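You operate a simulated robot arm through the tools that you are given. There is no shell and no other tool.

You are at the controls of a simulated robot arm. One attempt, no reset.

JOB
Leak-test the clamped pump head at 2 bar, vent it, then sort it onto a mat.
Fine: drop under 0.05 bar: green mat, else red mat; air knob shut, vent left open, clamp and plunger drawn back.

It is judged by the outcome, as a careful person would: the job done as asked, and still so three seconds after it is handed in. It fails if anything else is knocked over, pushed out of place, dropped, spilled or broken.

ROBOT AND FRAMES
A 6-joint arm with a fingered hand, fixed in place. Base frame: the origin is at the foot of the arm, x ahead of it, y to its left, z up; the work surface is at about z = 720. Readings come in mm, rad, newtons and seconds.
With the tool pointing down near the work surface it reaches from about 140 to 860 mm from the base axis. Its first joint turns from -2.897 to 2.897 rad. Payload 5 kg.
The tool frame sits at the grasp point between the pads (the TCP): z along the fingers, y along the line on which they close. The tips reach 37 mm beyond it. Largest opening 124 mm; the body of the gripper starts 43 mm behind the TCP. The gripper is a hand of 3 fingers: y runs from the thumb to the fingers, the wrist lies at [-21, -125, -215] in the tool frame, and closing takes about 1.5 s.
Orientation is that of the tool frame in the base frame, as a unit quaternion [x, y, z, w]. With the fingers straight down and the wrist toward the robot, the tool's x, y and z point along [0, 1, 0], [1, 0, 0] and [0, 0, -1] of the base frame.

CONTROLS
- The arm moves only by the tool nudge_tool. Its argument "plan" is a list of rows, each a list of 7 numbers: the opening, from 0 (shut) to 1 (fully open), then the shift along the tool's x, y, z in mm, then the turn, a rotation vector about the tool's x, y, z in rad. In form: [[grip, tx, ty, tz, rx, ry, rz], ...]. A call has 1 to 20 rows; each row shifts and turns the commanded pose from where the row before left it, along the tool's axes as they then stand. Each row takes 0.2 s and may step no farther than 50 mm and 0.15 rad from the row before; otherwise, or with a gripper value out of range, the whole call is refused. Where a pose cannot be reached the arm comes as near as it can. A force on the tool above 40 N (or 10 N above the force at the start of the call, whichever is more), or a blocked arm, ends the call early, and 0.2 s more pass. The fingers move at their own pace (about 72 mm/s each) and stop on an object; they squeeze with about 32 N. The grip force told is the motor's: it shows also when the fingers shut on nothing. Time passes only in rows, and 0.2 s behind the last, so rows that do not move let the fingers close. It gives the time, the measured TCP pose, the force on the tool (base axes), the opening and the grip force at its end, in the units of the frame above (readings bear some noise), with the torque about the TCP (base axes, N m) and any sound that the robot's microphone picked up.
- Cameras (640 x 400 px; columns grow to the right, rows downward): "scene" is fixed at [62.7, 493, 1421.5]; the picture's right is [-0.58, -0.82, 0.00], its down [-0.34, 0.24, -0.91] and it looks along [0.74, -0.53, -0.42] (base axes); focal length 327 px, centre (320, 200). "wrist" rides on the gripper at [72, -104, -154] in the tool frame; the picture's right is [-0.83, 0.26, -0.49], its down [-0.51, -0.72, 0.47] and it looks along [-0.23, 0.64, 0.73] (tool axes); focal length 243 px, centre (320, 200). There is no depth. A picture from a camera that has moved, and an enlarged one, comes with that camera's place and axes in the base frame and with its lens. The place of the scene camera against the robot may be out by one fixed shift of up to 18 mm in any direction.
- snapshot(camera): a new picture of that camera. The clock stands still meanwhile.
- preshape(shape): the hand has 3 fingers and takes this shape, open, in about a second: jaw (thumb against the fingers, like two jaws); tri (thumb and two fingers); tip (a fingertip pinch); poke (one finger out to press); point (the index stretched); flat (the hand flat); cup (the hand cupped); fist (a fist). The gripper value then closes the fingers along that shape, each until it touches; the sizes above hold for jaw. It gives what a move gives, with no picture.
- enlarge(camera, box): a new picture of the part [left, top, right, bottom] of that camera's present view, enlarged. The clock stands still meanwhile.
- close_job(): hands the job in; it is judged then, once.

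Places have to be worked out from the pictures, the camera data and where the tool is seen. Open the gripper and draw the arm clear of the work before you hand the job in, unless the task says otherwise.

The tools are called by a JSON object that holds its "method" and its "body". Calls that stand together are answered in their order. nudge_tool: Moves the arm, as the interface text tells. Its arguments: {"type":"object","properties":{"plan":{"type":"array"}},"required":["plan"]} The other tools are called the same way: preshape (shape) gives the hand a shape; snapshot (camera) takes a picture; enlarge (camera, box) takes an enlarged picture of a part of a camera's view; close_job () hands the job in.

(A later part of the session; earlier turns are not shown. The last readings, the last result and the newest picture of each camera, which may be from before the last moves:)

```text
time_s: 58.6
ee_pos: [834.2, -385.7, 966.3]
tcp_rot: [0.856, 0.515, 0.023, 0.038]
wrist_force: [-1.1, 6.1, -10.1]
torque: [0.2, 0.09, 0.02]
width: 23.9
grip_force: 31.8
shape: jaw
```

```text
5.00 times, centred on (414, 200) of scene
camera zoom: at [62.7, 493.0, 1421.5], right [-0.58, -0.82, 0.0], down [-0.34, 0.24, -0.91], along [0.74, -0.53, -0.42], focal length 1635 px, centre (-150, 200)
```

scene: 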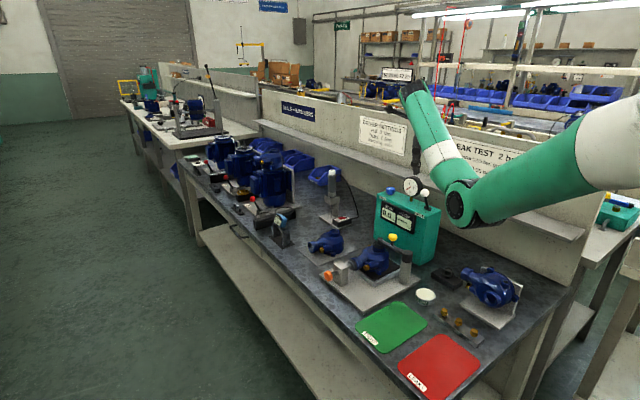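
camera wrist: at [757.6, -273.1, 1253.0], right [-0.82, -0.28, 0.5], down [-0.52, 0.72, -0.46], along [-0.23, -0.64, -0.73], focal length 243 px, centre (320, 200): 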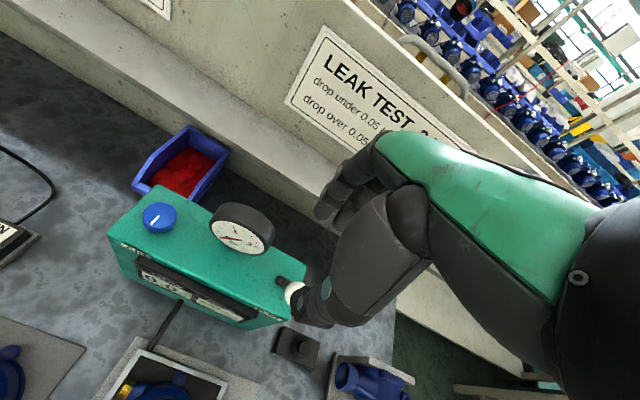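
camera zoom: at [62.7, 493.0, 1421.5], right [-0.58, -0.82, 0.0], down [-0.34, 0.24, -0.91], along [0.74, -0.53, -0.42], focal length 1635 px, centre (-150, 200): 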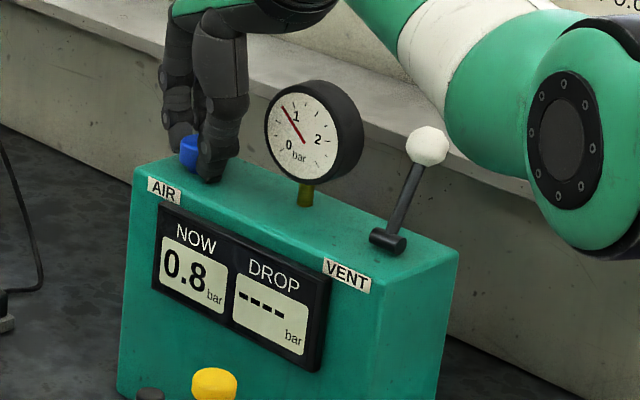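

I'll check whether the knob is really following the hand.

{"method": "enlarge", "body": {"camera": "wrist", "box": [200, 180, 440, 330]}}

{"method": "enlarge", "body": {"camera": "scene", "box": [374, 176, 406, 196]}}

```text
2.67 times, centred on (320, 255) of wrist
camera zoom: at [764.3, -267.4, 1110.5], right [-0.2, -0.84, 0.51], down [-0.84, -0.13, -0.53], along [0.51, -0.53, -0.67], focal length 647 px, centre (320, 53)
```

zoom: 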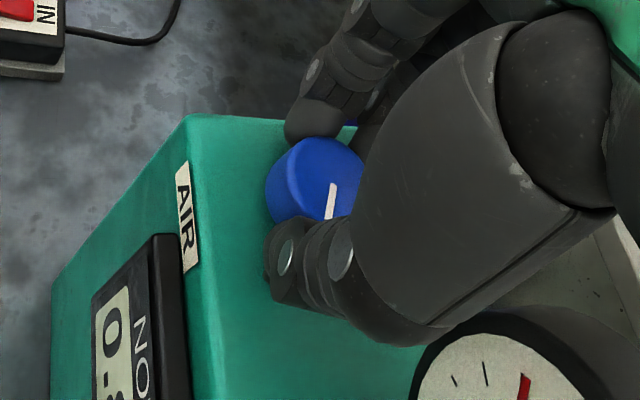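

```text
16.00 times, centred on (390, 186) of scene
camera zoom: at [62.7, 493.0, 1421.5], right [-0.58, -0.82, 0.0], down [-0.34, 0.24, -0.91], along [0.74, -0.53, -0.42], focal length 5231 px, centre (-800, 424)
```

zoom: 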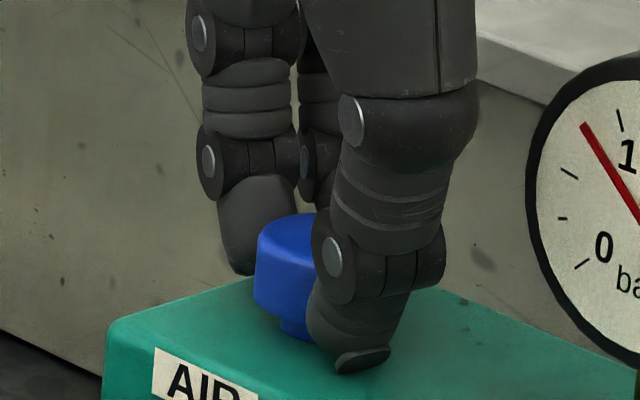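

The knob follows; comparing mark angles it's still ~0.08 rad short of where flow started. I'll add 0.06.

{"method": "nudge_tool", "body": {"plan": [[0.1, 0, 0, 0, 0, 0.006, -0.06]]}}

{"method": "enlarge", "body": {"camera": "scene", "box": [350, 160, 478, 240]}}

```text
time_s: 59.0
ee_pos: [834.7, -385.7, 966.2]
tcp_rot: [0.84, 0.541, 0.024, 0.038]
wrist_force: [-3.6, 4.8, -10.5]
torque: [0.16, 0.24, 0.0]
width: 23.9
grip_force: 32.1
shape: jaw
```

```text
5.00 times, centred on (414, 200) of scene
camera zoom: at [62.7, 493.0, 1421.5], right [-0.58, -0.82, 0.0], down [-0.34, 0.24, -0.91], along [0.74, -0.53, -0.42], focal length 1635 px, centre (-150, 200)
```

zoom: 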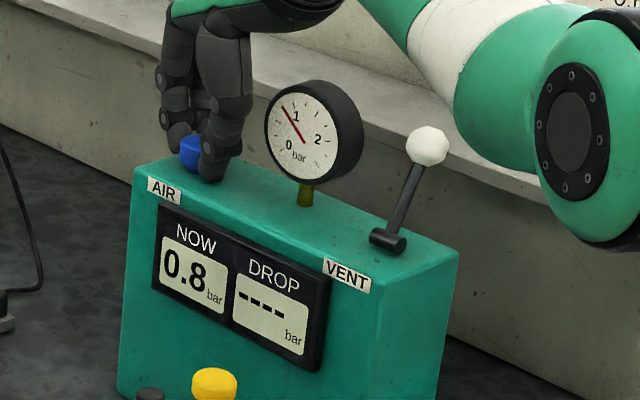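

Still 0.8. Another 0.05 rad.

{"method": "nudge_tool", "body": {"plan": [[0.1, 0, 0, 0, 0, 0.005, -0.05]]}}

{"method": "enlarge", "body": {"camera": "scene", "box": [350, 160, 478, 240]}}

```text
time_s: 59.4
ee_pos: [834.7, -386.4, 966.4]
tcp_rot: [0.827, 0.56, 0.025, 0.036]
wrist_force: [-5.0, 0.4, -11.9]
torque: [0.07, 0.25, 0.0]
width: 23.7
grip_force: 32.5
shape: jaw
```

```text
5.00 times, centred on (414, 200) of scene
camera zoom: at [62.7, 493.0, 1421.5], right [-0.58, -0.82, 0.0], down [-0.34, 0.24, -0.91], along [0.74, -0.53, -0.42], focal length 1635 px, centre (-150, 200)
```

zoom: 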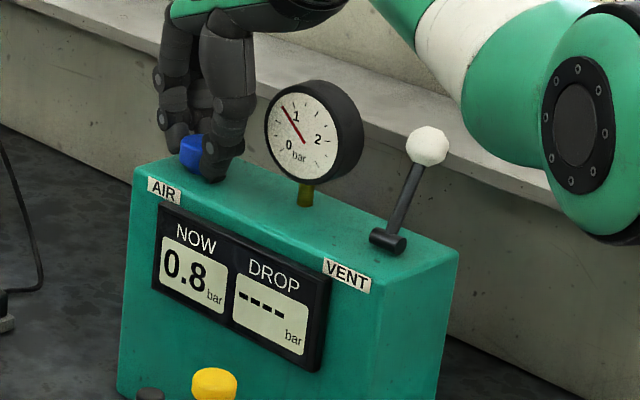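

I'll recheck the mark angle before going further.

{"method": "enlarge", "body": {"camera": "wrist", "box": [260, 210, 360, 280]}}

```text
5.71 times, centred on (310, 245) of wrist
camera zoom: at [751.6, -275.7, 1110.5], right [-0.11, -0.85, 0.51], down [-0.82, -0.22, -0.53], along [0.57, -0.47, -0.67], focal length 1386 px, centre (377, -57)
```

zoom: 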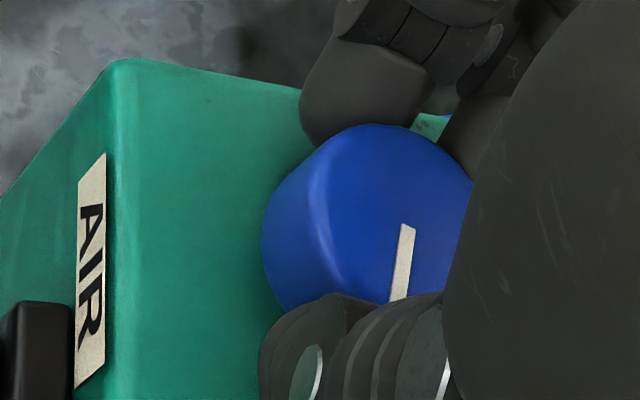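

The mark is now about where it was when flow began. I'll continue in 0.05 rad steps.

{"method": "nudge_tool", "body": {"plan": [[0.1, 0, 0, 0, 0, 0.005, -0.05]]}}

{"method": "enlarge", "body": {"camera": "scene", "box": [350, 160, 478, 240]}}

```text
time_s: 59.8
ee_pos: [834.3, -385.2, 966.4]
tcp_rot: [0.812, 0.582, 0.027, 0.037]
wrist_force: [-3.2, -0.1, -13.4]
torque: [-0.03, 0.21, 0.01]
width: 23.4
grip_force: 31.9
shape: jaw
```

```text
5.00 times, centred on (414, 200) of scene
camera zoom: at [62.7, 493.0, 1421.5], right [-0.58, -0.82, 0.0], down [-0.34, 0.24, -0.91], along [0.74, -0.53, -0.42], focal length 1635 px, centre (-150, 200)
```

zoom: 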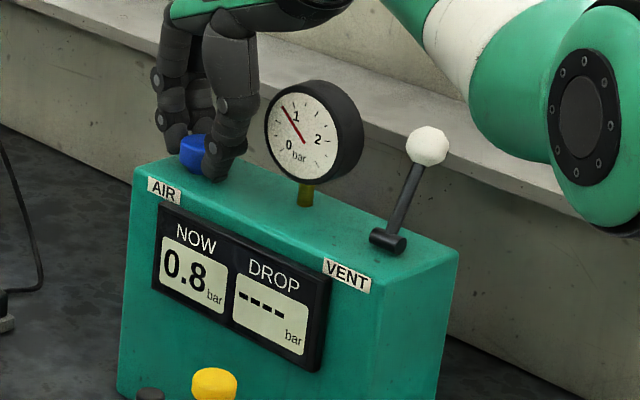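

Still 0.8; continue with 0.05.

{"method": "nudge_tool", "body": {"plan": [[0.1, 0, 0, 0, 0, 0.005, -0.05]]}}

{"method": "enlarge", "body": {"camera": "scene", "box": [350, 160, 478, 240]}}

```text
time_s: 60.2
ee_pos: [834.7, -385.4, 966.7]
tcp_rot: [0.797, 0.602, 0.028, 0.035]
wrist_force: [-6.8, 0.7, -10.6]
torque: [0.06, 0.28, 0.0]
width: 23.6
grip_force: 31.8
shape: jaw
```

```text
5.00 times, centred on (414, 200) of scene
camera zoom: at [62.7, 493.0, 1421.5], right [-0.58, -0.82, 0.0], down [-0.34, 0.24, -0.91], along [0.74, -0.53, -0.42], focal length 1635 px, centre (-150, 200)
```

zoom: 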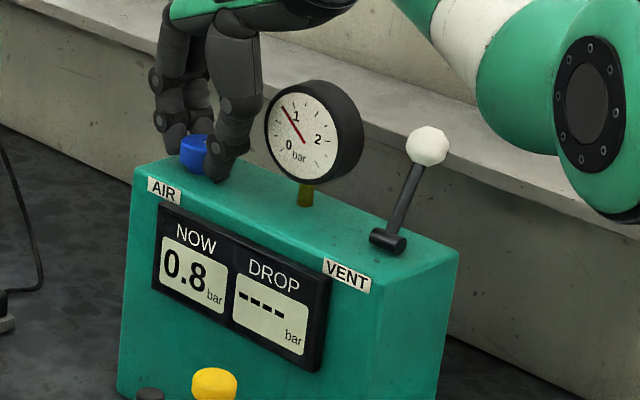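

I'll check the mark once more to be sure the knob still follows.

{"method": "enlarge", "body": {"camera": "wrist", "box": [260, 210, 360, 280]}}

{"method": "enlarge", "body": {"camera": "scene", "box": [374, 176, 406, 196]}}

```text
5.71 times, centred on (310, 245) of wrist
camera zoom: at [740.6, -284.8, 1110.5], right [-0.02, -0.86, 0.51], down [-0.79, -0.3, -0.54], along [0.61, -0.41, -0.67], focal length 1386 px, centre (377, -57)
```

zoom: 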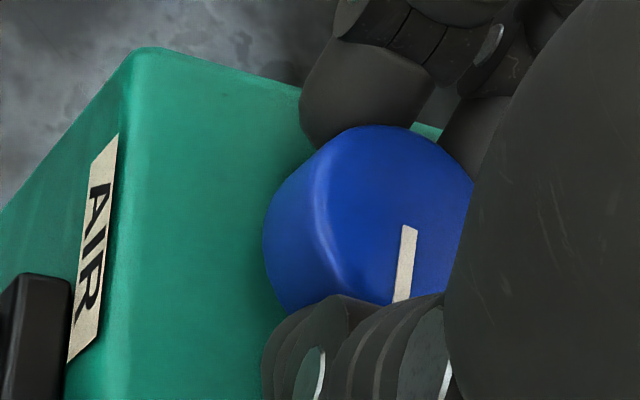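

```text
16.00 times, centred on (390, 186) of scene
camera zoom: at [62.7, 493.0, 1421.5], right [-0.58, -0.82, 0.0], down [-0.34, 0.24, -0.91], along [0.74, -0.53, -0.42], focal length 5231 px, centre (-800, 424)
```

zoom: 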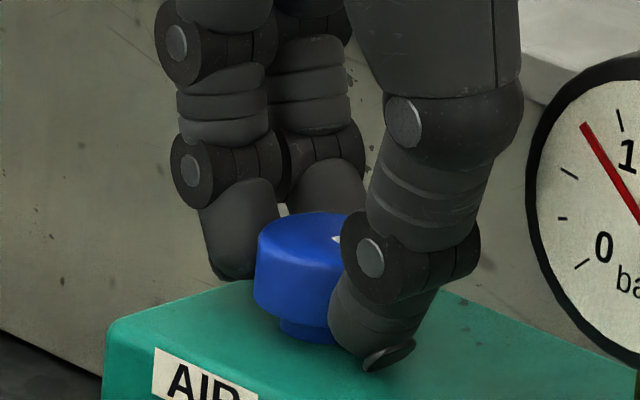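

Knob is at ~1.25 rad by the mark, and follows. I'll take further small steps while the hand still clears the gauge.

{"method": "nudge_tool", "body": {"plan": [[0.1, 0, 0, 0, 0, 0.006, -0.06], [0.1, 0, 0, 0, 0, 0, 0]]}}

{"method": "enlarge", "body": {"camera": "scene", "box": [350, 160, 478, 240]}}

```text
time_s: 60.8
ee_pos: [834.5, -387.1, 966.1]
tcp_rot: [0.779, 0.626, 0.03, 0.034]
wrist_force: [-5.3, -3.2, -11.9]
torque: [0.0, 0.26, -0.06]
width: 23.0
grip_force: 31.9
shape: jaw
```

```text
5.00 times, centred on (414, 200) of scene
camera zoom: at [62.7, 493.0, 1421.5], right [-0.58, -0.82, 0.0], down [-0.34, 0.24, -0.91], along [0.74, -0.53, -0.42], focal length 1635 px, centre (-150, 200)
```

zoom: 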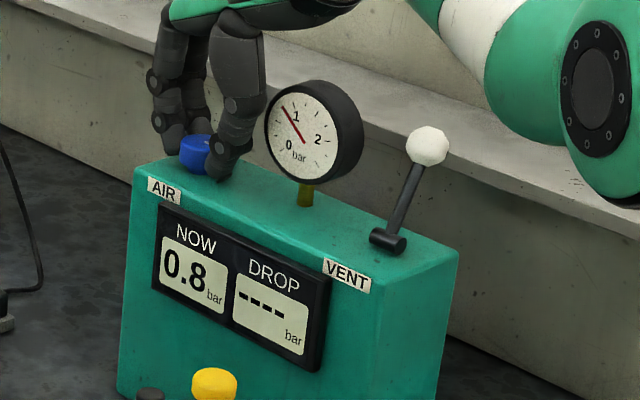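

Let me zoom tightly on the gauge and display for any slow change.

{"method": "enlarge", "body": {"camera": "scene", "box": [400, 172, 432, 192]}}

{"method": "enlarge", "body": {"camera": "scene", "box": [376, 200, 420, 236]}}

{"method": "enlarge", "body": {"camera": "wrist", "box": [200, 180, 440, 400]}}

```text
16.00 times, centred on (416, 182) of scene
camera zoom: at [62.7, 493.0, 1421.5], right [-0.58, -0.82, 0.0], down [-0.34, 0.24, -0.91], along [0.74, -0.53, -0.42], focal length 5231 px, centre (-1216, 488)
```

zoom: 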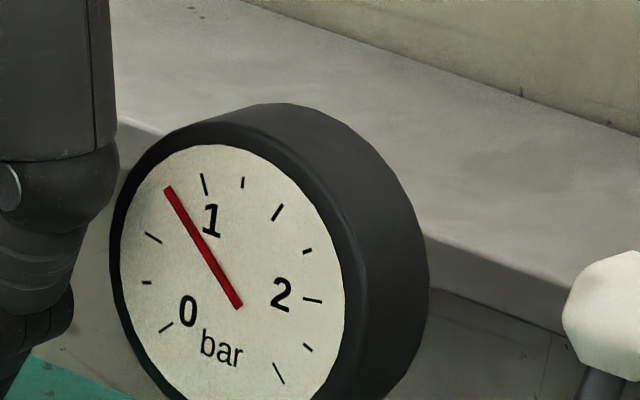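

```text
11.11 times, centred on (398, 218) of scene
camera zoom: at [62.7, 493.0, 1421.5], right [-0.58, -0.82, 0.0], down [-0.34, 0.24, -0.91], along [0.74, -0.53, -0.42], focal length 3633 px, centre (-547, 0)
```

zoom: 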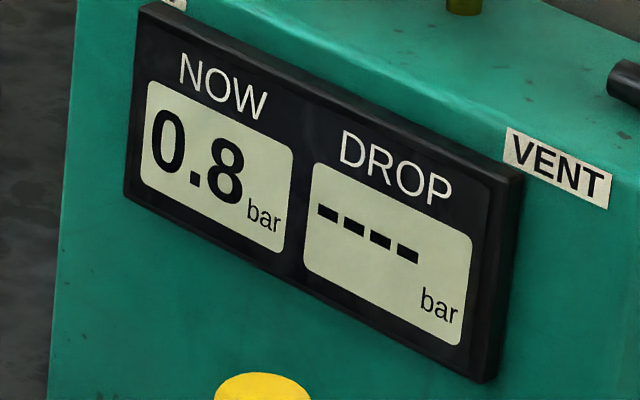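

```text
1.82 times, centred on (320, 290) of wrist
camera zoom: at [734.5, -290.5, 1110.6], right [0.03, -0.86, 0.51], down [-0.77, -0.35, -0.54], along [0.64, -0.38, -0.67], focal length 441 px, centre (320, 36)
```

zoom: 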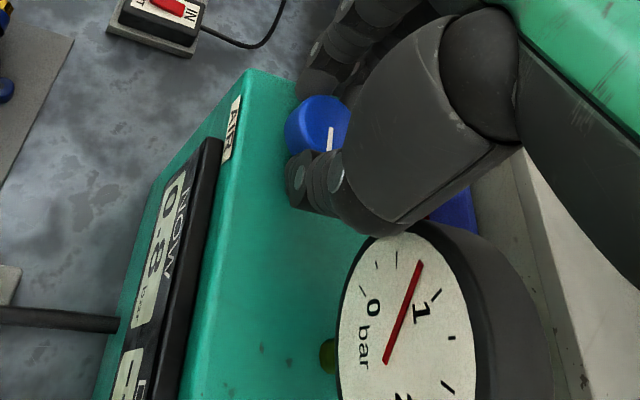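

The gauge has not changed at all with the knob beyond its earlier opening. Possibly there is a lag, so I'll wait one second and look.

{"method": "nudge_tool", "body": {"plan": [[0.1, 0, 0, 0, 0, 0, 0], [0.1, 0, 0, 0, 0, 0, 0], [0.1, 0, 0, 0, 0, 0, 0], [0.1, 0, 0, 0, 0, 0, 0]]}}

{"method": "enlarge", "body": {"camera": "scene", "box": [350, 160, 478, 240]}}

```text
time_s: 61.8
ee_pos: [835.3, -385.4, 967.8]
tcp_rot: [0.779, 0.626, 0.03, 0.035]
wrist_force: [-5.1, -3.2, -13.2]
torque: [-0.06, 0.24, 0.01]
width: 23.4
grip_force: 32.1
shape: jaw
```

```text
5.00 times, centred on (414, 200) of scene
camera zoom: at [62.7, 493.0, 1421.5], right [-0.58, -0.82, 0.0], down [-0.34, 0.24, -0.91], along [0.74, -0.53, -0.42], focal length 1635 px, centre (-150, 200)
```

zoom: 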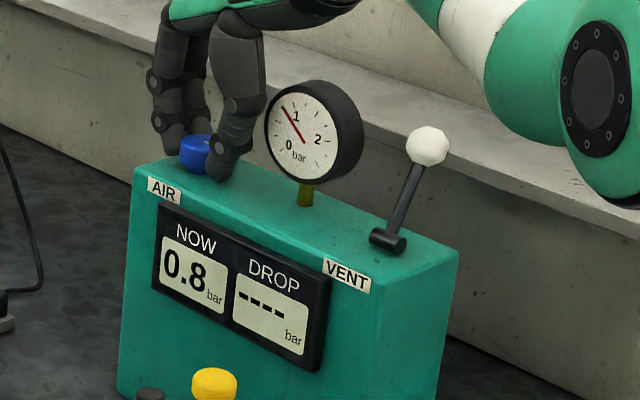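

No change, so simple opening angle is not the explanation. There's a 13 N upward pull on the knob since the regrip; I'll lower 2 mm to unload it, then turn another 0.05.

{"method": "nudge_tool", "body": {"plan": [[0.1, 0, 0, 2, 0, 0, 0], [0.1, 0, 0, 0, 0, 0.005, -0.05]]}}

{"method": "enlarge", "body": {"camera": "scene", "box": [350, 160, 478, 240]}}

```text
time_s: 62.4
ee_pos: [834.8, -385.4, 966.5]
tcp_rot: [0.763, 0.645, 0.031, 0.034]
wrist_force: [-9.9, 0.3, -3.3]
torque: [0.03, 0.42, -0.03]
width: 23.5
grip_force: 31.7
shape: jaw
```

```text
5.00 times, centred on (414, 200) of scene
camera zoom: at [62.7, 493.0, 1421.5], right [-0.58, -0.82, 0.0], down [-0.34, 0.24, -0.91], along [0.74, -0.53, -0.42], focal length 1635 px, centre (-150, 200)
```

zoom: 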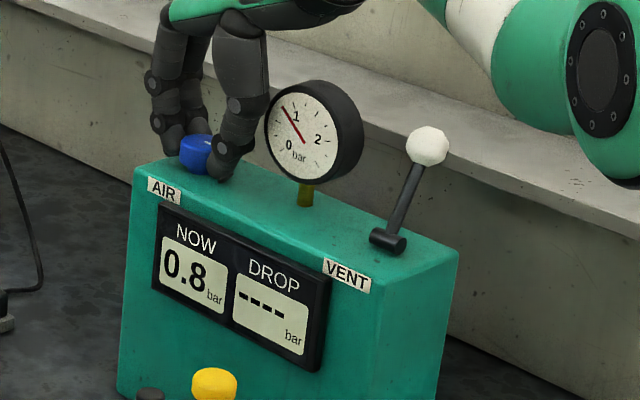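

Let me verify the knob's true angle again now.

{"method": "enlarge", "body": {"camera": "wrist", "box": [260, 210, 360, 280]}}

{"method": "enlarge", "body": {"camera": "scene", "box": [374, 176, 406, 196]}}

{"method": "snapshot", "body": {"camera": "wrist"}}

```text
5.71 times, centred on (310, 245) of wrist
camera zoom: at [729.9, -295.9, 1110.2], right [0.07, -0.86, 0.51], down [-0.75, -0.39, -0.54], along [0.66, -0.34, -0.67], focal length 1386 px, centre (377, -57)
```

zoom: 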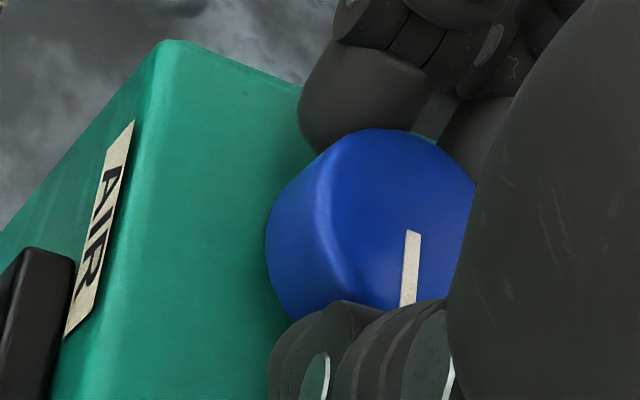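

```text
16.00 times, centred on (390, 186) of scene
camera zoom: at [62.7, 493.0, 1421.5], right [-0.58, -0.82, 0.0], down [-0.34, 0.24, -0.91], along [0.74, -0.53, -0.42], focal length 5231 px, centre (-800, 424)
```

zoom: 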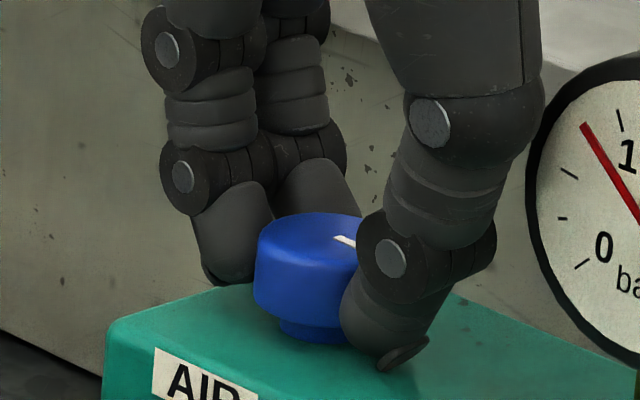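

```text
taken
camera wrist: at [729.9, -295.9, 1110.2], right [0.07, -0.86, 0.51], down [-0.75, -0.39, -0.54], along [0.66, -0.34, -0.67], focal length 243 px, centre (320, 200)
```

wrist: 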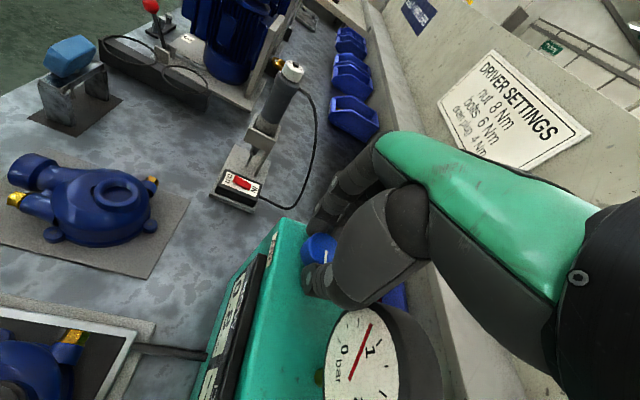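

The knob is truly ~90° open without flow, so the tester may need the knob returned to shut before it admits more. I'll turn it clockwise 1.0 rad, watching the display.

{"method": "nudge_tool", "body": {"plan": [[0.1, 0, 0, 0, 0, -0.0125, 0.125], [0.1, 0, 0, 0, 0, -0.0125, 0.125], [0.1, 0, 0, 0, 0, -0.0125, 0.125], [0.1, 0, 0, 0, 0, -0.0125, 0.125], [0.1, 0, 0, 0, 0, -0.0125, 0.125], [0.1, 0, 0, 0, 0, -0.0125, 0.125], [0.1, 0, 0, 0, 0, -0.0125, 0.125]]}}

{"method": "enlarge", "body": {"camera": "scene", "box": [350, 160, 478, 240]}}

{"method": "enlarge", "body": {"camera": "wrist", "box": [260, 210, 360, 280]}}

```text
time_s: 64.0
ee_pos: [836.2, -385.2, 966.6]
tcp_rot: [0.965, 0.259, 0.011, 0.044]
wrist_force: [10.3, 6.7, -0.6]
torque: [0.26, -0.25, 0.05]
width: 23.7
grip_force: 32.0
shape: jaw
```

```text
5.00 times, centred on (414, 200) of scene
camera zoom: at [62.7, 493.0, 1421.5], right [-0.58, -0.82, 0.0], down [-0.34, 0.24, -0.91], along [0.74, -0.53, -0.42], focal length 1635 px, centre (-150, 200)
```

zoom: 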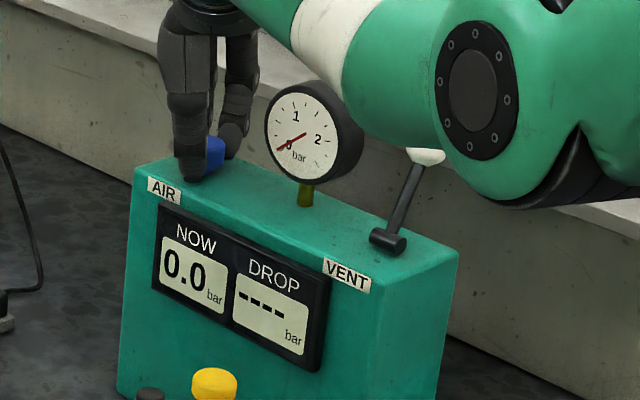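

```text
5.71 times, centred on (310, 245) of wrist
camera zoom: at [839.7, -246.7, 1109.7], right [-0.61, -0.6, 0.52], down [-0.78, 0.33, -0.54], along [0.15, -0.73, -0.67], focal length 1386 px, centre (377, -57)
```

zoom: 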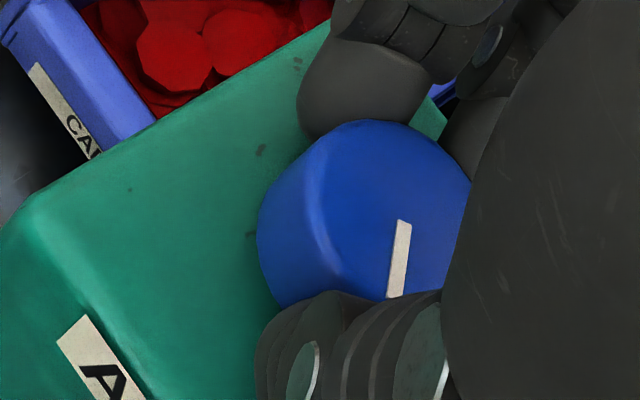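

NOW fell back to 0.0 when I turned it back to ~0.6 rad, so the knob acts as a regulator, not a simple tap. So 2 bar should lie at a larger angle; I'll turn CCW again, checking how the pressure steps with angle.

{"method": "nudge_tool", "body": {"plan": [[0.1, 0, 0, 0, 0, 0.01, -0.1], [0.1, 0, 0, 0, 0, 0.01, -0.1], [0.1, 0, 0, 0, 0, 0.01, -0.1]]}}

{"method": "enlarge", "body": {"camera": "scene", "box": [350, 160, 478, 240]}}

{"method": "nudge_tool", "body": {"plan": [[0.1, 0, 0, 0, 0, 0.01, -0.1], [0.1, 0, 0, 0, 0, 0.01, -0.1]]}}

{"method": "enlarge", "body": {"camera": "scene", "box": [350, 160, 478, 240]}}

```text
time_s: 64.8
ee_pos: [835.2, -385.8, 966.3]
tcp_rot: [0.915, 0.402, 0.018, 0.043]
wrist_force: [0.3, 6.8, 4.1]
torque: [0.26, 0.01, 0.02]
width: 23.6
grip_force: 31.7
shape: jaw
```

```text
5.00 times, centred on (414, 200) of scene
camera zoom: at [62.7, 493.0, 1421.5], right [-0.58, -0.82, 0.0], down [-0.34, 0.24, -0.91], along [0.74, -0.53, -0.42], focal length 1635 px, centre (-150, 200)
```

zoom: 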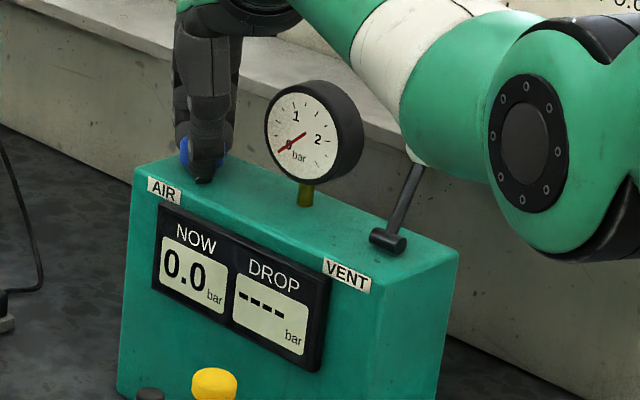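

```text
time_s: 65.4
ee_pos: [835.0, -385.6, 966.3]
tcp_rot: [0.87, 0.491, 0.022, 0.04]
wrist_force: [-2.8, 4.0, 4.6]
torque: [0.16, 0.15, -0.02]
width: 23.9
grip_force: 31.7
shape: jaw
```

```text
5.00 times, centred on (414, 200) of scene
camera zoom: at [62.7, 493.0, 1421.5], right [-0.58, -0.82, 0.0], down [-0.34, 0.24, -0.91], along [0.74, -0.53, -0.42], focal length 1635 px, centre (-150, 200)
```

zoom: 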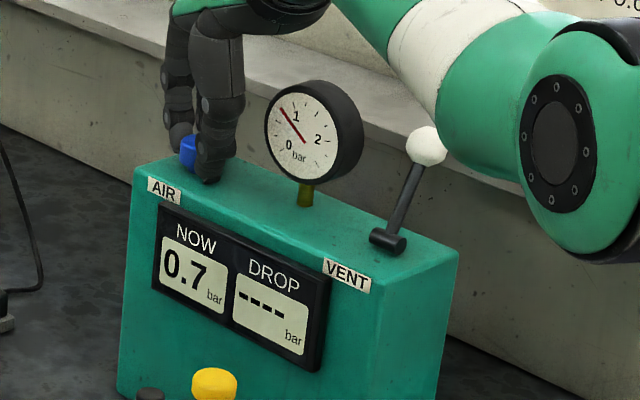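

0.7 bar at ~1.1 rad: repeatable. I'll now continue CCW to ~1.45 rad and then regrip to go further.

{"method": "nudge_tool", "body": {"plan": [[0.1, 0, 0, 0, 0, 0.01, -0.1], [0.1, 0, 0, 0, 0, 0.01, -0.1], [0.1, 0, 0, 0, 0, 0.01, -0.1], [0.1, 0, 0, 0, 0, 0, 0]]}}

{"method": "enlarge", "body": {"camera": "scene", "box": [350, 160, 478, 240]}}

```text
time_s: 66.4
ee_pos: [834.1, -386.5, 965.8]
tcp_rot: [0.787, 0.616, 0.029, 0.035]
wrist_force: [-8.9, 0.6, 6.2]
torque: [0.08, 0.33, 0.0]
width: 23.9
grip_force: 31.8
shape: jaw
```

```text
5.00 times, centred on (414, 200) of scene
camera zoom: at [62.7, 493.0, 1421.5], right [-0.58, -0.82, 0.0], down [-0.34, 0.24, -0.91], along [0.74, -0.53, -0.42], focal length 1635 px, centre (-150, 200)
```

zoom: 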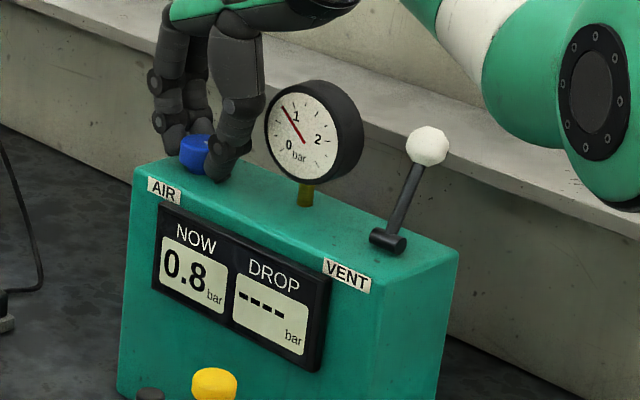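

0.8 bar is a plateau. I'll release, rotate the hand back clockwise 0.8 rad, regrip and continue opening.

{"method": "nudge_tool", "body": {"plan": [[0.4, 0, 0, 0, 0, 0, 0], [0.55, 0, 0, -2, 0, 0, 0], [0.55, 0, 0, 0, 0, 0, 0], [0.55, 0, 0, 0, 0, -0.0125, 0.125], [0.55, 0, 0, 0, 0, -0.0125, 0.125], [0.55, 0, 0, 0, 0, -0.0125, 0.125], [0.55, 0, 0, 0, 0, -0.0125, 0.125], [0.55, 0, 0, 0, 0, -0.0125, 0.125], [0.55, 0, 0, 0, 0, -0.0125, 0.125], [0.35, 0, 0, 1, 0, 0, 0], [0.2, 0, 0, 0, 0, 0, 0], [0.1, 0, 0, 0, 0, 0, 0], [0.1, 0, 0, 0, 0, 0, 0]]}}

{"method": "enlarge", "body": {"camera": "scene", "box": [350, 160, 478, 240]}}

{"method": "enlarge", "body": {"camera": "wrist", "box": [200, 180, 440, 330]}}

```text
time_s: 69.2
ee_pos: [835.3, -385.9, 968.2]
tcp_rot: [0.958, 0.283, 0.01, 0.045]
wrist_force: [0.1, 0.1, -0.5]
torque: [0.04, 0.02, -0.01]
width: 23.9
grip_force: 32.5
shape: jaw
```

```text
5.00 times, centred on (414, 200) of scene
camera zoom: at [62.7, 493.0, 1421.5], right [-0.58, -0.82, 0.0], down [-0.34, 0.24, -0.91], along [0.74, -0.53, -0.42], focal length 1635 px, centre (-150, 200)
```

zoom: 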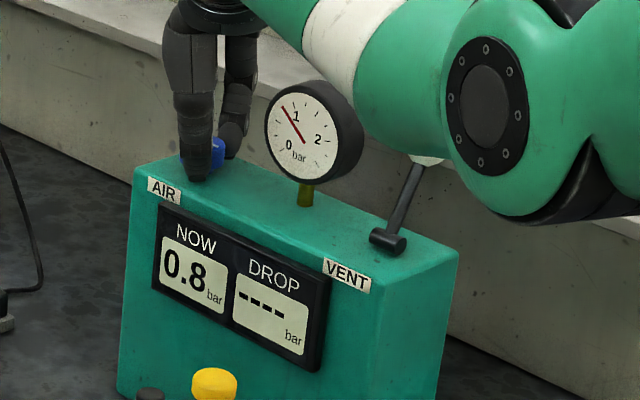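

```text
2.67 times, centred on (320, 255) of wrist
camera zoom: at [831.6, -247.4, 1110.5], right [-0.58, -0.63, 0.52], down [-0.79, 0.29, -0.53], along [0.19, -0.72, -0.67], focal length 647 px, centre (320, 53)
```

zoom: 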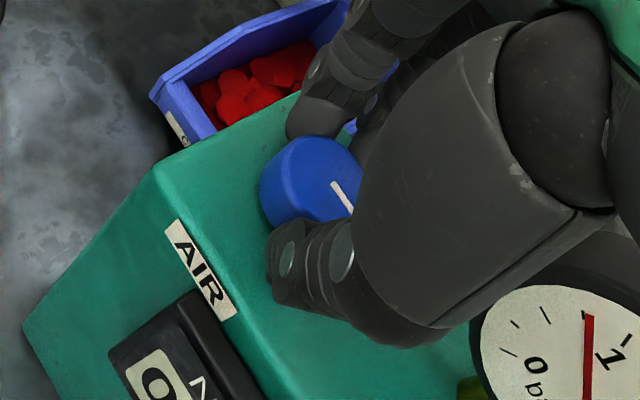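

Clean regrip at ~1.4 rad. I'll turn CCW 0.2 and check.

{"method": "nudge_tool", "body": {"plan": [[0.1, 0, 0, 0, 0, 0.01, -0.1], [0.1, 0, 0, 0, 0, 0.01, -0.1]]}}

{"method": "enlarge", "body": {"camera": "scene", "box": [350, 160, 478, 240]}}

{"method": "nudge_tool", "body": {"plan": [[0.1, 0, 0, 0, 0, 0.01, -0.1], [0.1, 0, 0, 0, 0, 0.005, -0.05]]}}

{"method": "enlarge", "body": {"camera": "scene", "box": [350, 160, 478, 240]}}

```text
time_s: 69.8
ee_pos: [833.7, -386.4, 968.2]
tcp_rot: [0.925, 0.377, 0.016, 0.044]
wrist_force: [-11.9, -8.1, 4.6]
torque: [-0.12, 0.37, -0.41]
width: 23.8
grip_force: 32.2
shape: jaw
```

```text
5.00 times, centred on (414, 200) of scene
camera zoom: at [62.7, 493.0, 1421.5], right [-0.58, -0.82, 0.0], down [-0.34, 0.24, -0.91], along [0.74, -0.53, -0.42], focal length 1635 px, centre (-150, 200)
```

zoom: 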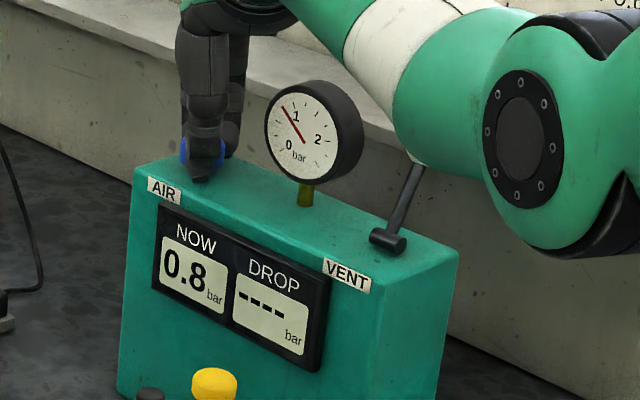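

```text
time_s: 70.4
ee_pos: [833.7, -387.9, 968.1]
tcp_rot: [0.894, 0.447, 0.019, 0.041]
wrist_force: [-20.6, -15.3, 3.6]
torque: [-0.3, 0.56, -0.57]
width: 23.5
grip_force: 31.7
shape: jaw
```

```text
5.00 times, centred on (414, 200) of scene
camera zoom: at [62.7, 493.0, 1421.5], right [-0.58, -0.82, 0.0], down [-0.34, 0.24, -0.91], along [0.74, -0.53, -0.42], focal length 1635 px, centre (-150, 200)
```

zoom: 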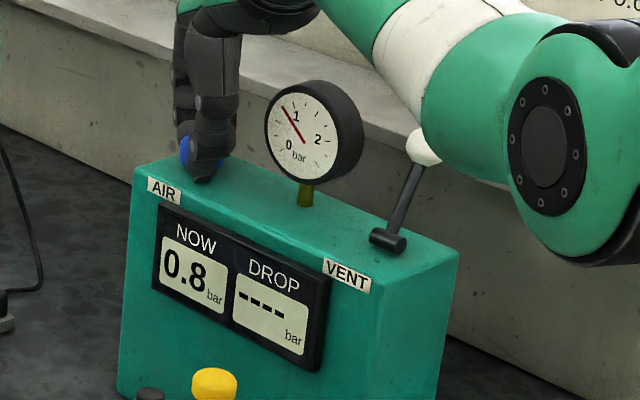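

Torque shows the knob hit its open stop at ~90°, while pressure sits at 0.8 and falls at once when turned back: that is air escaping, so the lever-back position must be the OPEN vent and lever-front is shut. I'll shut the air again: first regrip at a lower yaw for range.

{"method": "nudge_tool", "body": {"plan": [[0.1, 0, 0, 0, 0, -0.01, 0.1], [0.4, 0, 0, 0, 0, 0, 0], [0.55, 0, 0, -1, 0, 0, 0], [0.55, 0, 0, 0, 0, 0, 0], [0.55, 0, 0, 0, 0, 0.0125, -0.125], [0.55, 0, 0, 0, 0, 0.0125, -0.125], [0.55, 0, 0, 0, 0, 0.0125, -0.125], [0.55, 0, 0, 0, 0, 0.0125, -0.125], [0.35, 0, 0, 1, 0, 0, 0], [0.2, 0, 0, 0, 0, 0, 0], [0.1, 0, 0, 0, 0, 0, 0], [0.1, 0, 0, 0, 0, 0, 0]]}}

{"method": "enlarge", "body": {"camera": "wrist", "box": [200, 180, 440, 330]}}

```text
time_s: 73.0
ee_pos: [834.6, -385.1, 967.8]
tcp_rot: [0.786, 0.616, 0.029, 0.035]
wrist_force: [-1.3, 0.9, -1.4]
torque: [0.03, 0.02, -0.01]
width: 24.3
grip_force: 32.1
shape: jaw
```

```text
2.67 times, centred on (320, 255) of wrist
camera zoom: at [737.0, -288.0, 1111.2], right [0.01, -0.86, 0.51], down [-0.78, -0.33, -0.54], along [0.63, -0.39, -0.67], focal length 647 px, centre (320, 53)
```

zoom: 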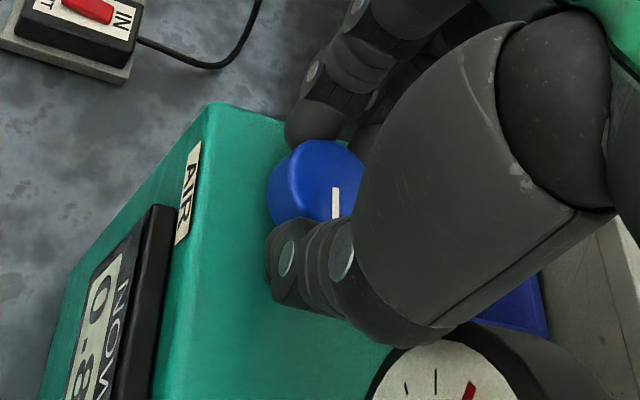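

Clean grip at yaw ~0.24. Turning clockwise 0.9 rad to cut the air.

{"method": "nudge_tool", "body": {"plan": [[0.1, 0, 0, 0, 0, -0.0125, 0.125], [0.1, 0, 0, 0, 0, -0.0125, 0.125], [0.1, 0, 0, 0, 0, -0.0125, 0.125], [0.1, 0, 0, 0, 0, -0.0125, 0.125], [0.1, 0, 0, 0, 0, -0.0125, 0.125], [0.1, 0, 0, 0, 0, -0.0125, 0.125], [0.1, 0, 0, 0, 0, -0.0125, 0.125]]}}

{"method": "enlarge", "body": {"camera": "scene", "box": [350, 160, 478, 240]}}

```text
time_s: 74.6
ee_pos: [835.5, -384.0, 967.8]
tcp_rot: [0.974, 0.222, 0.009, 0.047]
wrist_force: [14.0, 3.1, -1.5]
torque: [0.1, -0.4, 0.05]
width: 23.5
grip_force: 32.2
shape: jaw
```

```text
5.00 times, centred on (414, 200) of scene
camera zoom: at [62.7, 493.0, 1421.5], right [-0.58, -0.82, 0.0], down [-0.34, 0.24, -0.91], along [0.74, -0.53, -0.42], focal length 1635 px, centre (-150, 200)
```

zoom: 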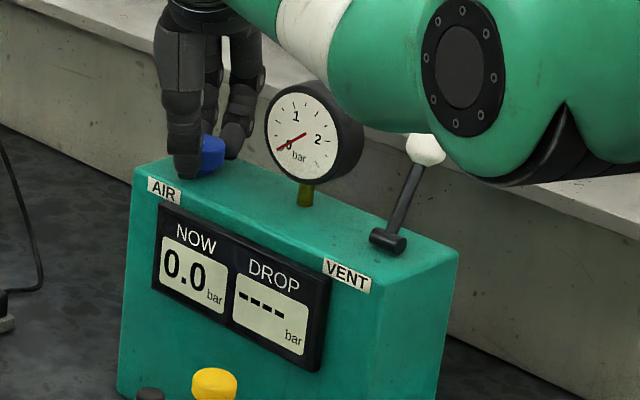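

Pressure is 0.0 with the knob at ~0.6 rad, safely below the ~1.0 rad opening point; I'll leave it there. Now I release, rise, and go back over the vent ball to move it to the front.

{"method": "nudge_tool", "body": {"plan": [[0.4, 0, 0, 0, 0, 0, 0], [0.5, 0, 0, -1, 0, 0, 0], [0.5, 0, 0, 0, 0, 0, 0], [0.5, 0, 4.4, -43.8, 0, 0, 0], [0.5, 0, 4.4, -43.8, 0, 0, 0], [0.5, 0, 4.4, -43.8, 0, 0, 0], [0.5, 0, 0, 0, 0.1, 0, 0], [0.5, -42.6, -10.4, 0, 0, 0, 0], [0.5, -42.6, -10.4, 0, 0, 0, 0], [0.5, -42.6, -10.4, 0, 0, 0, 0], [0.5, -42.6, -10.4, 0, 0, 0, 0], [0.5, 0, 0, 0, 0, 0, 0.143], [0.5, 0, 0, 0, 0, 0, 0.143], [0.5, 0, 0, 0, 0, 0, 0.143]]}}

{"method": "enlarge", "body": {"camera": "wrist", "box": [160, 140, 440, 340]}}

{"method": "enlarge", "body": {"camera": "scene", "box": [350, 130, 478, 230]}}

```text
time_s: 77.6
ee_pos: [665.4, -420.6, 1101.9]
tcp_rot: [1.0, 0.009, -0.004, -0.002]
wrist_force: [-0.5, -0.3, -0.9]
torque: [0.02, -0.06, 0.0]
width: 61.8
grip_force: 0.1
shape: jaw
```

```text
2.00 times, centred on (300, 240) of wrist
camera zoom: at [735.3, -317.0, 1254.9], right [-0.82, -0.28, 0.5], down [-0.52, 0.71, -0.46], along [-0.23, -0.64, -0.73], focal length 485 px, centre (360, 120)
```

zoom: 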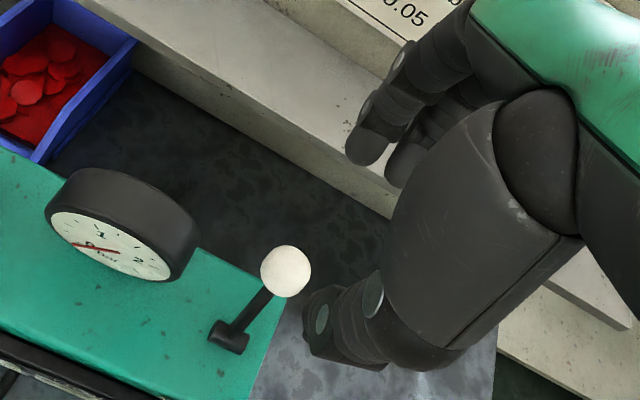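

```text
4.00 times, centred on (414, 180) of scene
camera zoom: at [62.7, 493.0, 1421.5], right [-0.58, -0.82, 0.0], down [-0.34, 0.24, -0.91], along [0.74, -0.53, -0.42], focal length 1308 px, centre (-56, 280)
```

zoom: 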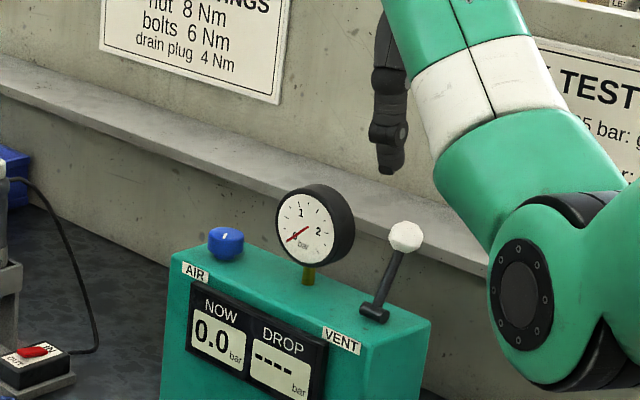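

The ball is at (662,-421,991). I'll lower onto it and grip.

{"method": "nudge_tool", "body": {"plan": [[0.5, -3, 0, 30, 0, 0, 0], [0.5, 0, 0, 30, 0, 0, 0], [0.5, 0, 0, 28, 0, 0, 0], [0.35, 0, 0, 0, 0, 0, 0], [0.2, 0, 0, 0, 0, 0, 0], [0.1, 0, 0, 0, 0, 0, 0], [0.1, 0, 0, 0, 0, 0, 0]]}}

{"method": "nudge_tool", "body": {"plan": [[0.1, 0, -9.5, -1.5, 0, 0, 0], [0.1, 0, -9.5, -1.5, 0, 0, 0], [0.1, 0, -9.5, 0, 0, 0, 0], [0.1, 0, -9.5, 0, 0, 0, 0]]}}

{"method": "enlarge", "body": {"camera": "scene", "box": [350, 150, 478, 230]}}

```text
time_s: 79.2
ee_pos: [661.0, -421.8, 1014.2]
tcp_rot: [1.0, 0.01, -0.004, -0.001]
wrist_force: [0.4, 4.8, 0.7]
torque: [0.12, -0.01, -0.03]
width: 13.4
grip_force: 0.1
shape: jaw
```

```text
time_s: 80.2
ee_pos: [660.0, -385.2, 1017.4]
tcp_rot: [1.0, 0.011, -0.005, -0.003]
wrist_force: [-0.5, -0.5, -1.7]
torque: [-0.02, -0.03, -0.03]
width: 12.7
grip_force: 0.1
shape: jaw
```

```text
5.00 times, centred on (414, 190) of scene
camera zoom: at [62.7, 493.0, 1421.5], right [-0.58, -0.82, 0.0], down [-0.34, 0.24, -0.91], along [0.74, -0.53, -0.42], focal length 1635 px, centre (-150, 250)
```

zoom: 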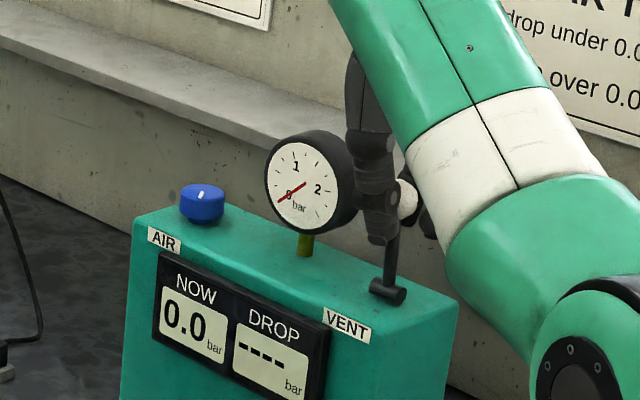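

The lever is coming forward, about vertical now. Continue to the front stop.

{"method": "nudge_tool", "body": {"plan": [[0.05, 0, -9, 1, 0, 0, 0], [0.05, 0, -9, 2, 0, 0, 0], [0.05, 0, -7, 1, 0, 0, 0]]}}

{"method": "enlarge", "body": {"camera": "scene", "box": [350, 150, 478, 230]}}

```text
time_s: 81.0
ee_pos: [659.5, -361.4, 1012.6]
tcp_rot: [1.0, 0.009, -0.003, 0.0]
wrist_force: [4.3, -19.0, -4.8]
torque: [-1.39, -0.24, -0.05]
width: 3.4
grip_force: 31.8
shape: jaw
```

```text
5.00 times, centred on (414, 190) of scene
camera zoom: at [62.7, 493.0, 1421.5], right [-0.58, -0.82, 0.0], down [-0.34, 0.24, -0.91], along [0.74, -0.53, -0.42], focal length 1635 px, centre (-150, 250)
```

zoom: 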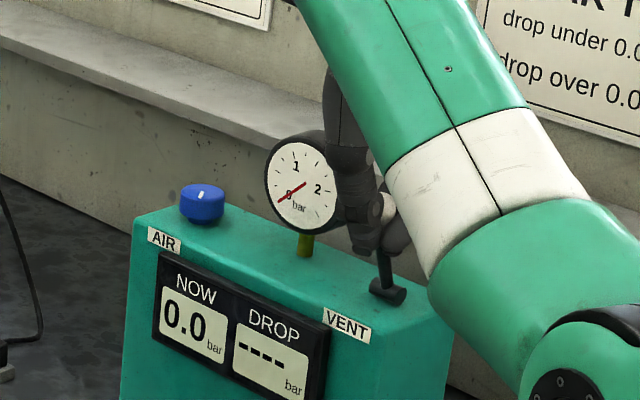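

19 N resistance: near the front stop. A little more to be sure, then release and rise.

{"method": "nudge_tool", "body": {"plan": [[0.05, 0, -4, 0, 0, 0, 0]]}}

{"method": "nudge_tool", "body": {"plan": [[0.3, 0, 3, 0, 0, 0, 0], [0.5, 0, 0, 0, 0, 0, 0], [0.5, 0, 0, 0, 0, 0, 0], [0.5, 0, 0, 0, 0, 0, 0], [0.5, 0, 0, -42, 0, 0, 0], [0.5, 0, 0, -45, 0, 0, 0]]}}

{"method": "enlarge", "body": {"camera": "scene", "box": [350, 150, 478, 230]}}

{"method": "enlarge", "body": {"camera": "wrist", "box": [60, 140, 380, 340]}}

```text
time_s: 81.4
ee_pos: [658.0, -357.0, 1014.0]
tcp_rot: [1.0, 0.01, -0.004, -0.002]
wrist_force: [2.1, -20.1, -7.4]
torque: [-1.36, -0.24, -0.1]
width: 2.9
grip_force: 32.5
shape: jaw
```

```text
time_s: 82.8
ee_pos: [659.6, -359.9, 1099.5]
tcp_rot: [1.0, 0.01, -0.004, -0.002]
wrist_force: [0.8, 0.3, -0.6]
torque: [-0.01, -0.01, 0.03]
width: 61.2
grip_force: 0.0
shape: jaw
```

```text
5.00 times, centred on (414, 190) of scene
camera zoom: at [62.7, 493.0, 1421.5], right [-0.58, -0.82, 0.0], down [-0.34, 0.24, -0.91], along [0.74, -0.53, -0.42], focal length 1635 px, centre (-150, 250)
```

zoom: 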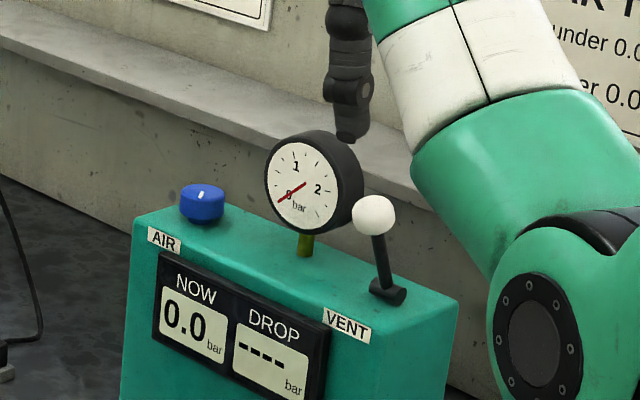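

```text
2.00 times, centred on (220, 240) of wrist
camera zoom: at [730.5, -255.4, 1252.8], right [-0.82, -0.28, 0.5], down [-0.53, 0.71, -0.46], along [-0.23, -0.64, -0.73], focal length 485 px, centre (520, 120)
```

zoom: 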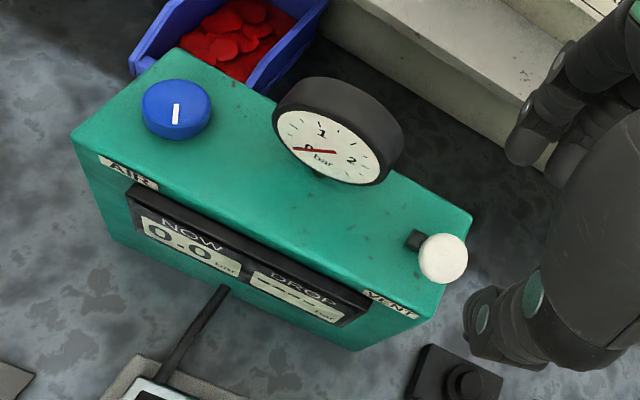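

The lever is back at the front (its starting position) and pressure reads 0.0. Back to the knob with the same approach as before.

{"method": "nudge_tool", "body": {"plan": [[0.55, 0, 0, 0, 0, 0, -0.125], [0.55, 0, 0, 0, 0, 0, -0.125], [0.55, 0, 0, 0, 0, 0, -0.125], [0.55, 0, 0, 0, 0, 0, -0.125], [0.55, 0, 0, 0, -0.1, 0, 0], [0.55, 35.3, 27.2, 2.7, 0, 0, 0], [0.55, 35.3, 27.2, 2.7, 0, 0, 0], [0.55, 35.3, 27.2, 2.7, 0, 0, 0], [0.55, 35.3, 27.2, 2.7, 0, 0, 0], [0.55, 0, -3.2, 31.8, 0, 0, 0], [0.55, 0, -3.2, 31.8, 0, 0, 0], [0.55, 0, -3.2, 31.8, 0, 0, 0], [0.55, 0, -3, 28, 0, 0, 0], [0.55, 0, 0, 0, 0, 0, 0]]}}

{"method": "enlarge", "body": {"camera": "wrist", "box": [200, 180, 440, 330]}}

{"method": "enlarge", "body": {"camera": "scene", "box": [350, 150, 478, 230]}}

```text
time_s: 85.8
ee_pos: [836.2, -380.5, 976.1]
tcp_rot: [0.965, 0.257, 0.01, 0.045]
wrist_force: [0.1, 0.5, -0.5]
torque: [0.01, -0.01, -0.01]
width: 67.9
grip_force: 0.1
shape: jaw
```

```text
2.67 times, centred on (320, 255) of wrist
camera zoom: at [840.4, -242.0, 1118.3], right [-0.61, -0.6, 0.52], down [-0.78, 0.33, -0.53], along [0.15, -0.73, -0.67], focal length 647 px, centre (320, 53)
```

zoom: 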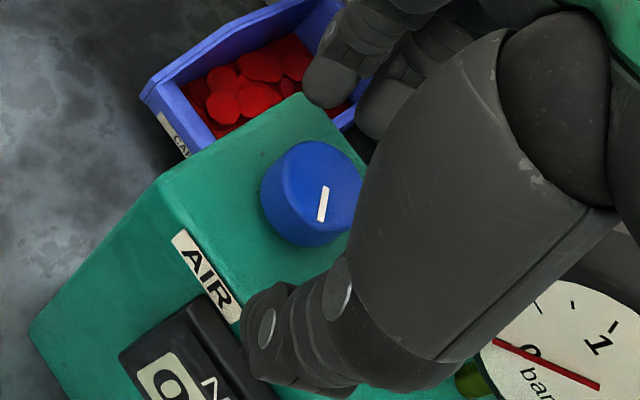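

```text
5.00 times, centred on (414, 190) of scene
camera zoom: at [62.7, 493.0, 1421.5], right [-0.58, -0.82, 0.0], down [-0.34, 0.24, -0.91], along [0.74, -0.53, -0.42], focal length 1635 px, centre (-150, 250)
```

zoom: 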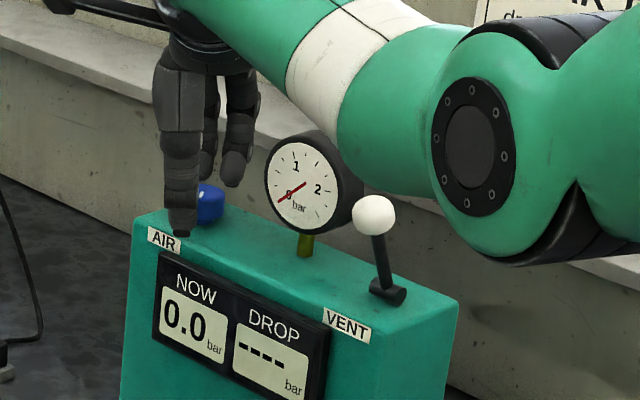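

Shift 4 mm, lower 8 mm, and grip.

{"method": "nudge_tool", "body": {"plan": [[0.55, -1.7, 3.6, 0.4, 0, 0, 0], [0.55, 0, -0.9, 8.5, 0, 0, 0], [0.35, 0, 0, 0, 0, 0, 0], [0.2, 0, 0, 0, 0, 0, 0], [0.1, 0, 0, 0, 0, 0, 0], [0.1, 0, 0, 0, 0, 0, 0]]}}

{"method": "enlarge", "body": {"camera": "wrist", "box": [200, 180, 440, 330]}}

```text
time_s: 87.2
ee_pos: [836.1, -385.4, 966.2]
tcp_rot: [0.965, 0.257, 0.01, 0.046]
wrist_force: [0.9, -1.2, -0.9]
torque: [0.01, -0.02, -0.04]
width: 25.6
grip_force: 31.7
shape: jaw
```

```text
2.67 times, centred on (320, 255) of wrist
camera zoom: at [839.8, -247.6, 1109.2], right [-0.61, -0.6, 0.52], down [-0.78, 0.33, -0.53], along [0.15, -0.73, -0.67], focal length 647 px, centre (320, 53)
```

zoom: 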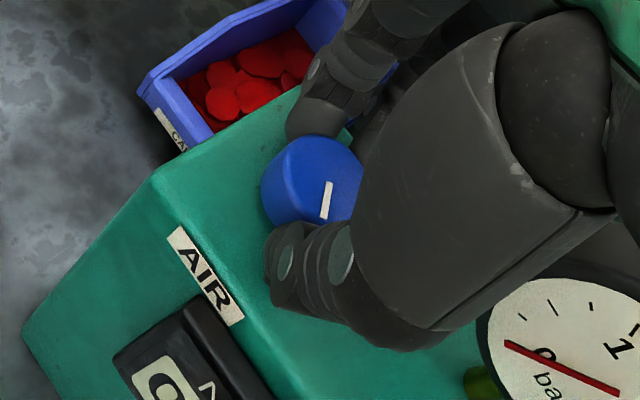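

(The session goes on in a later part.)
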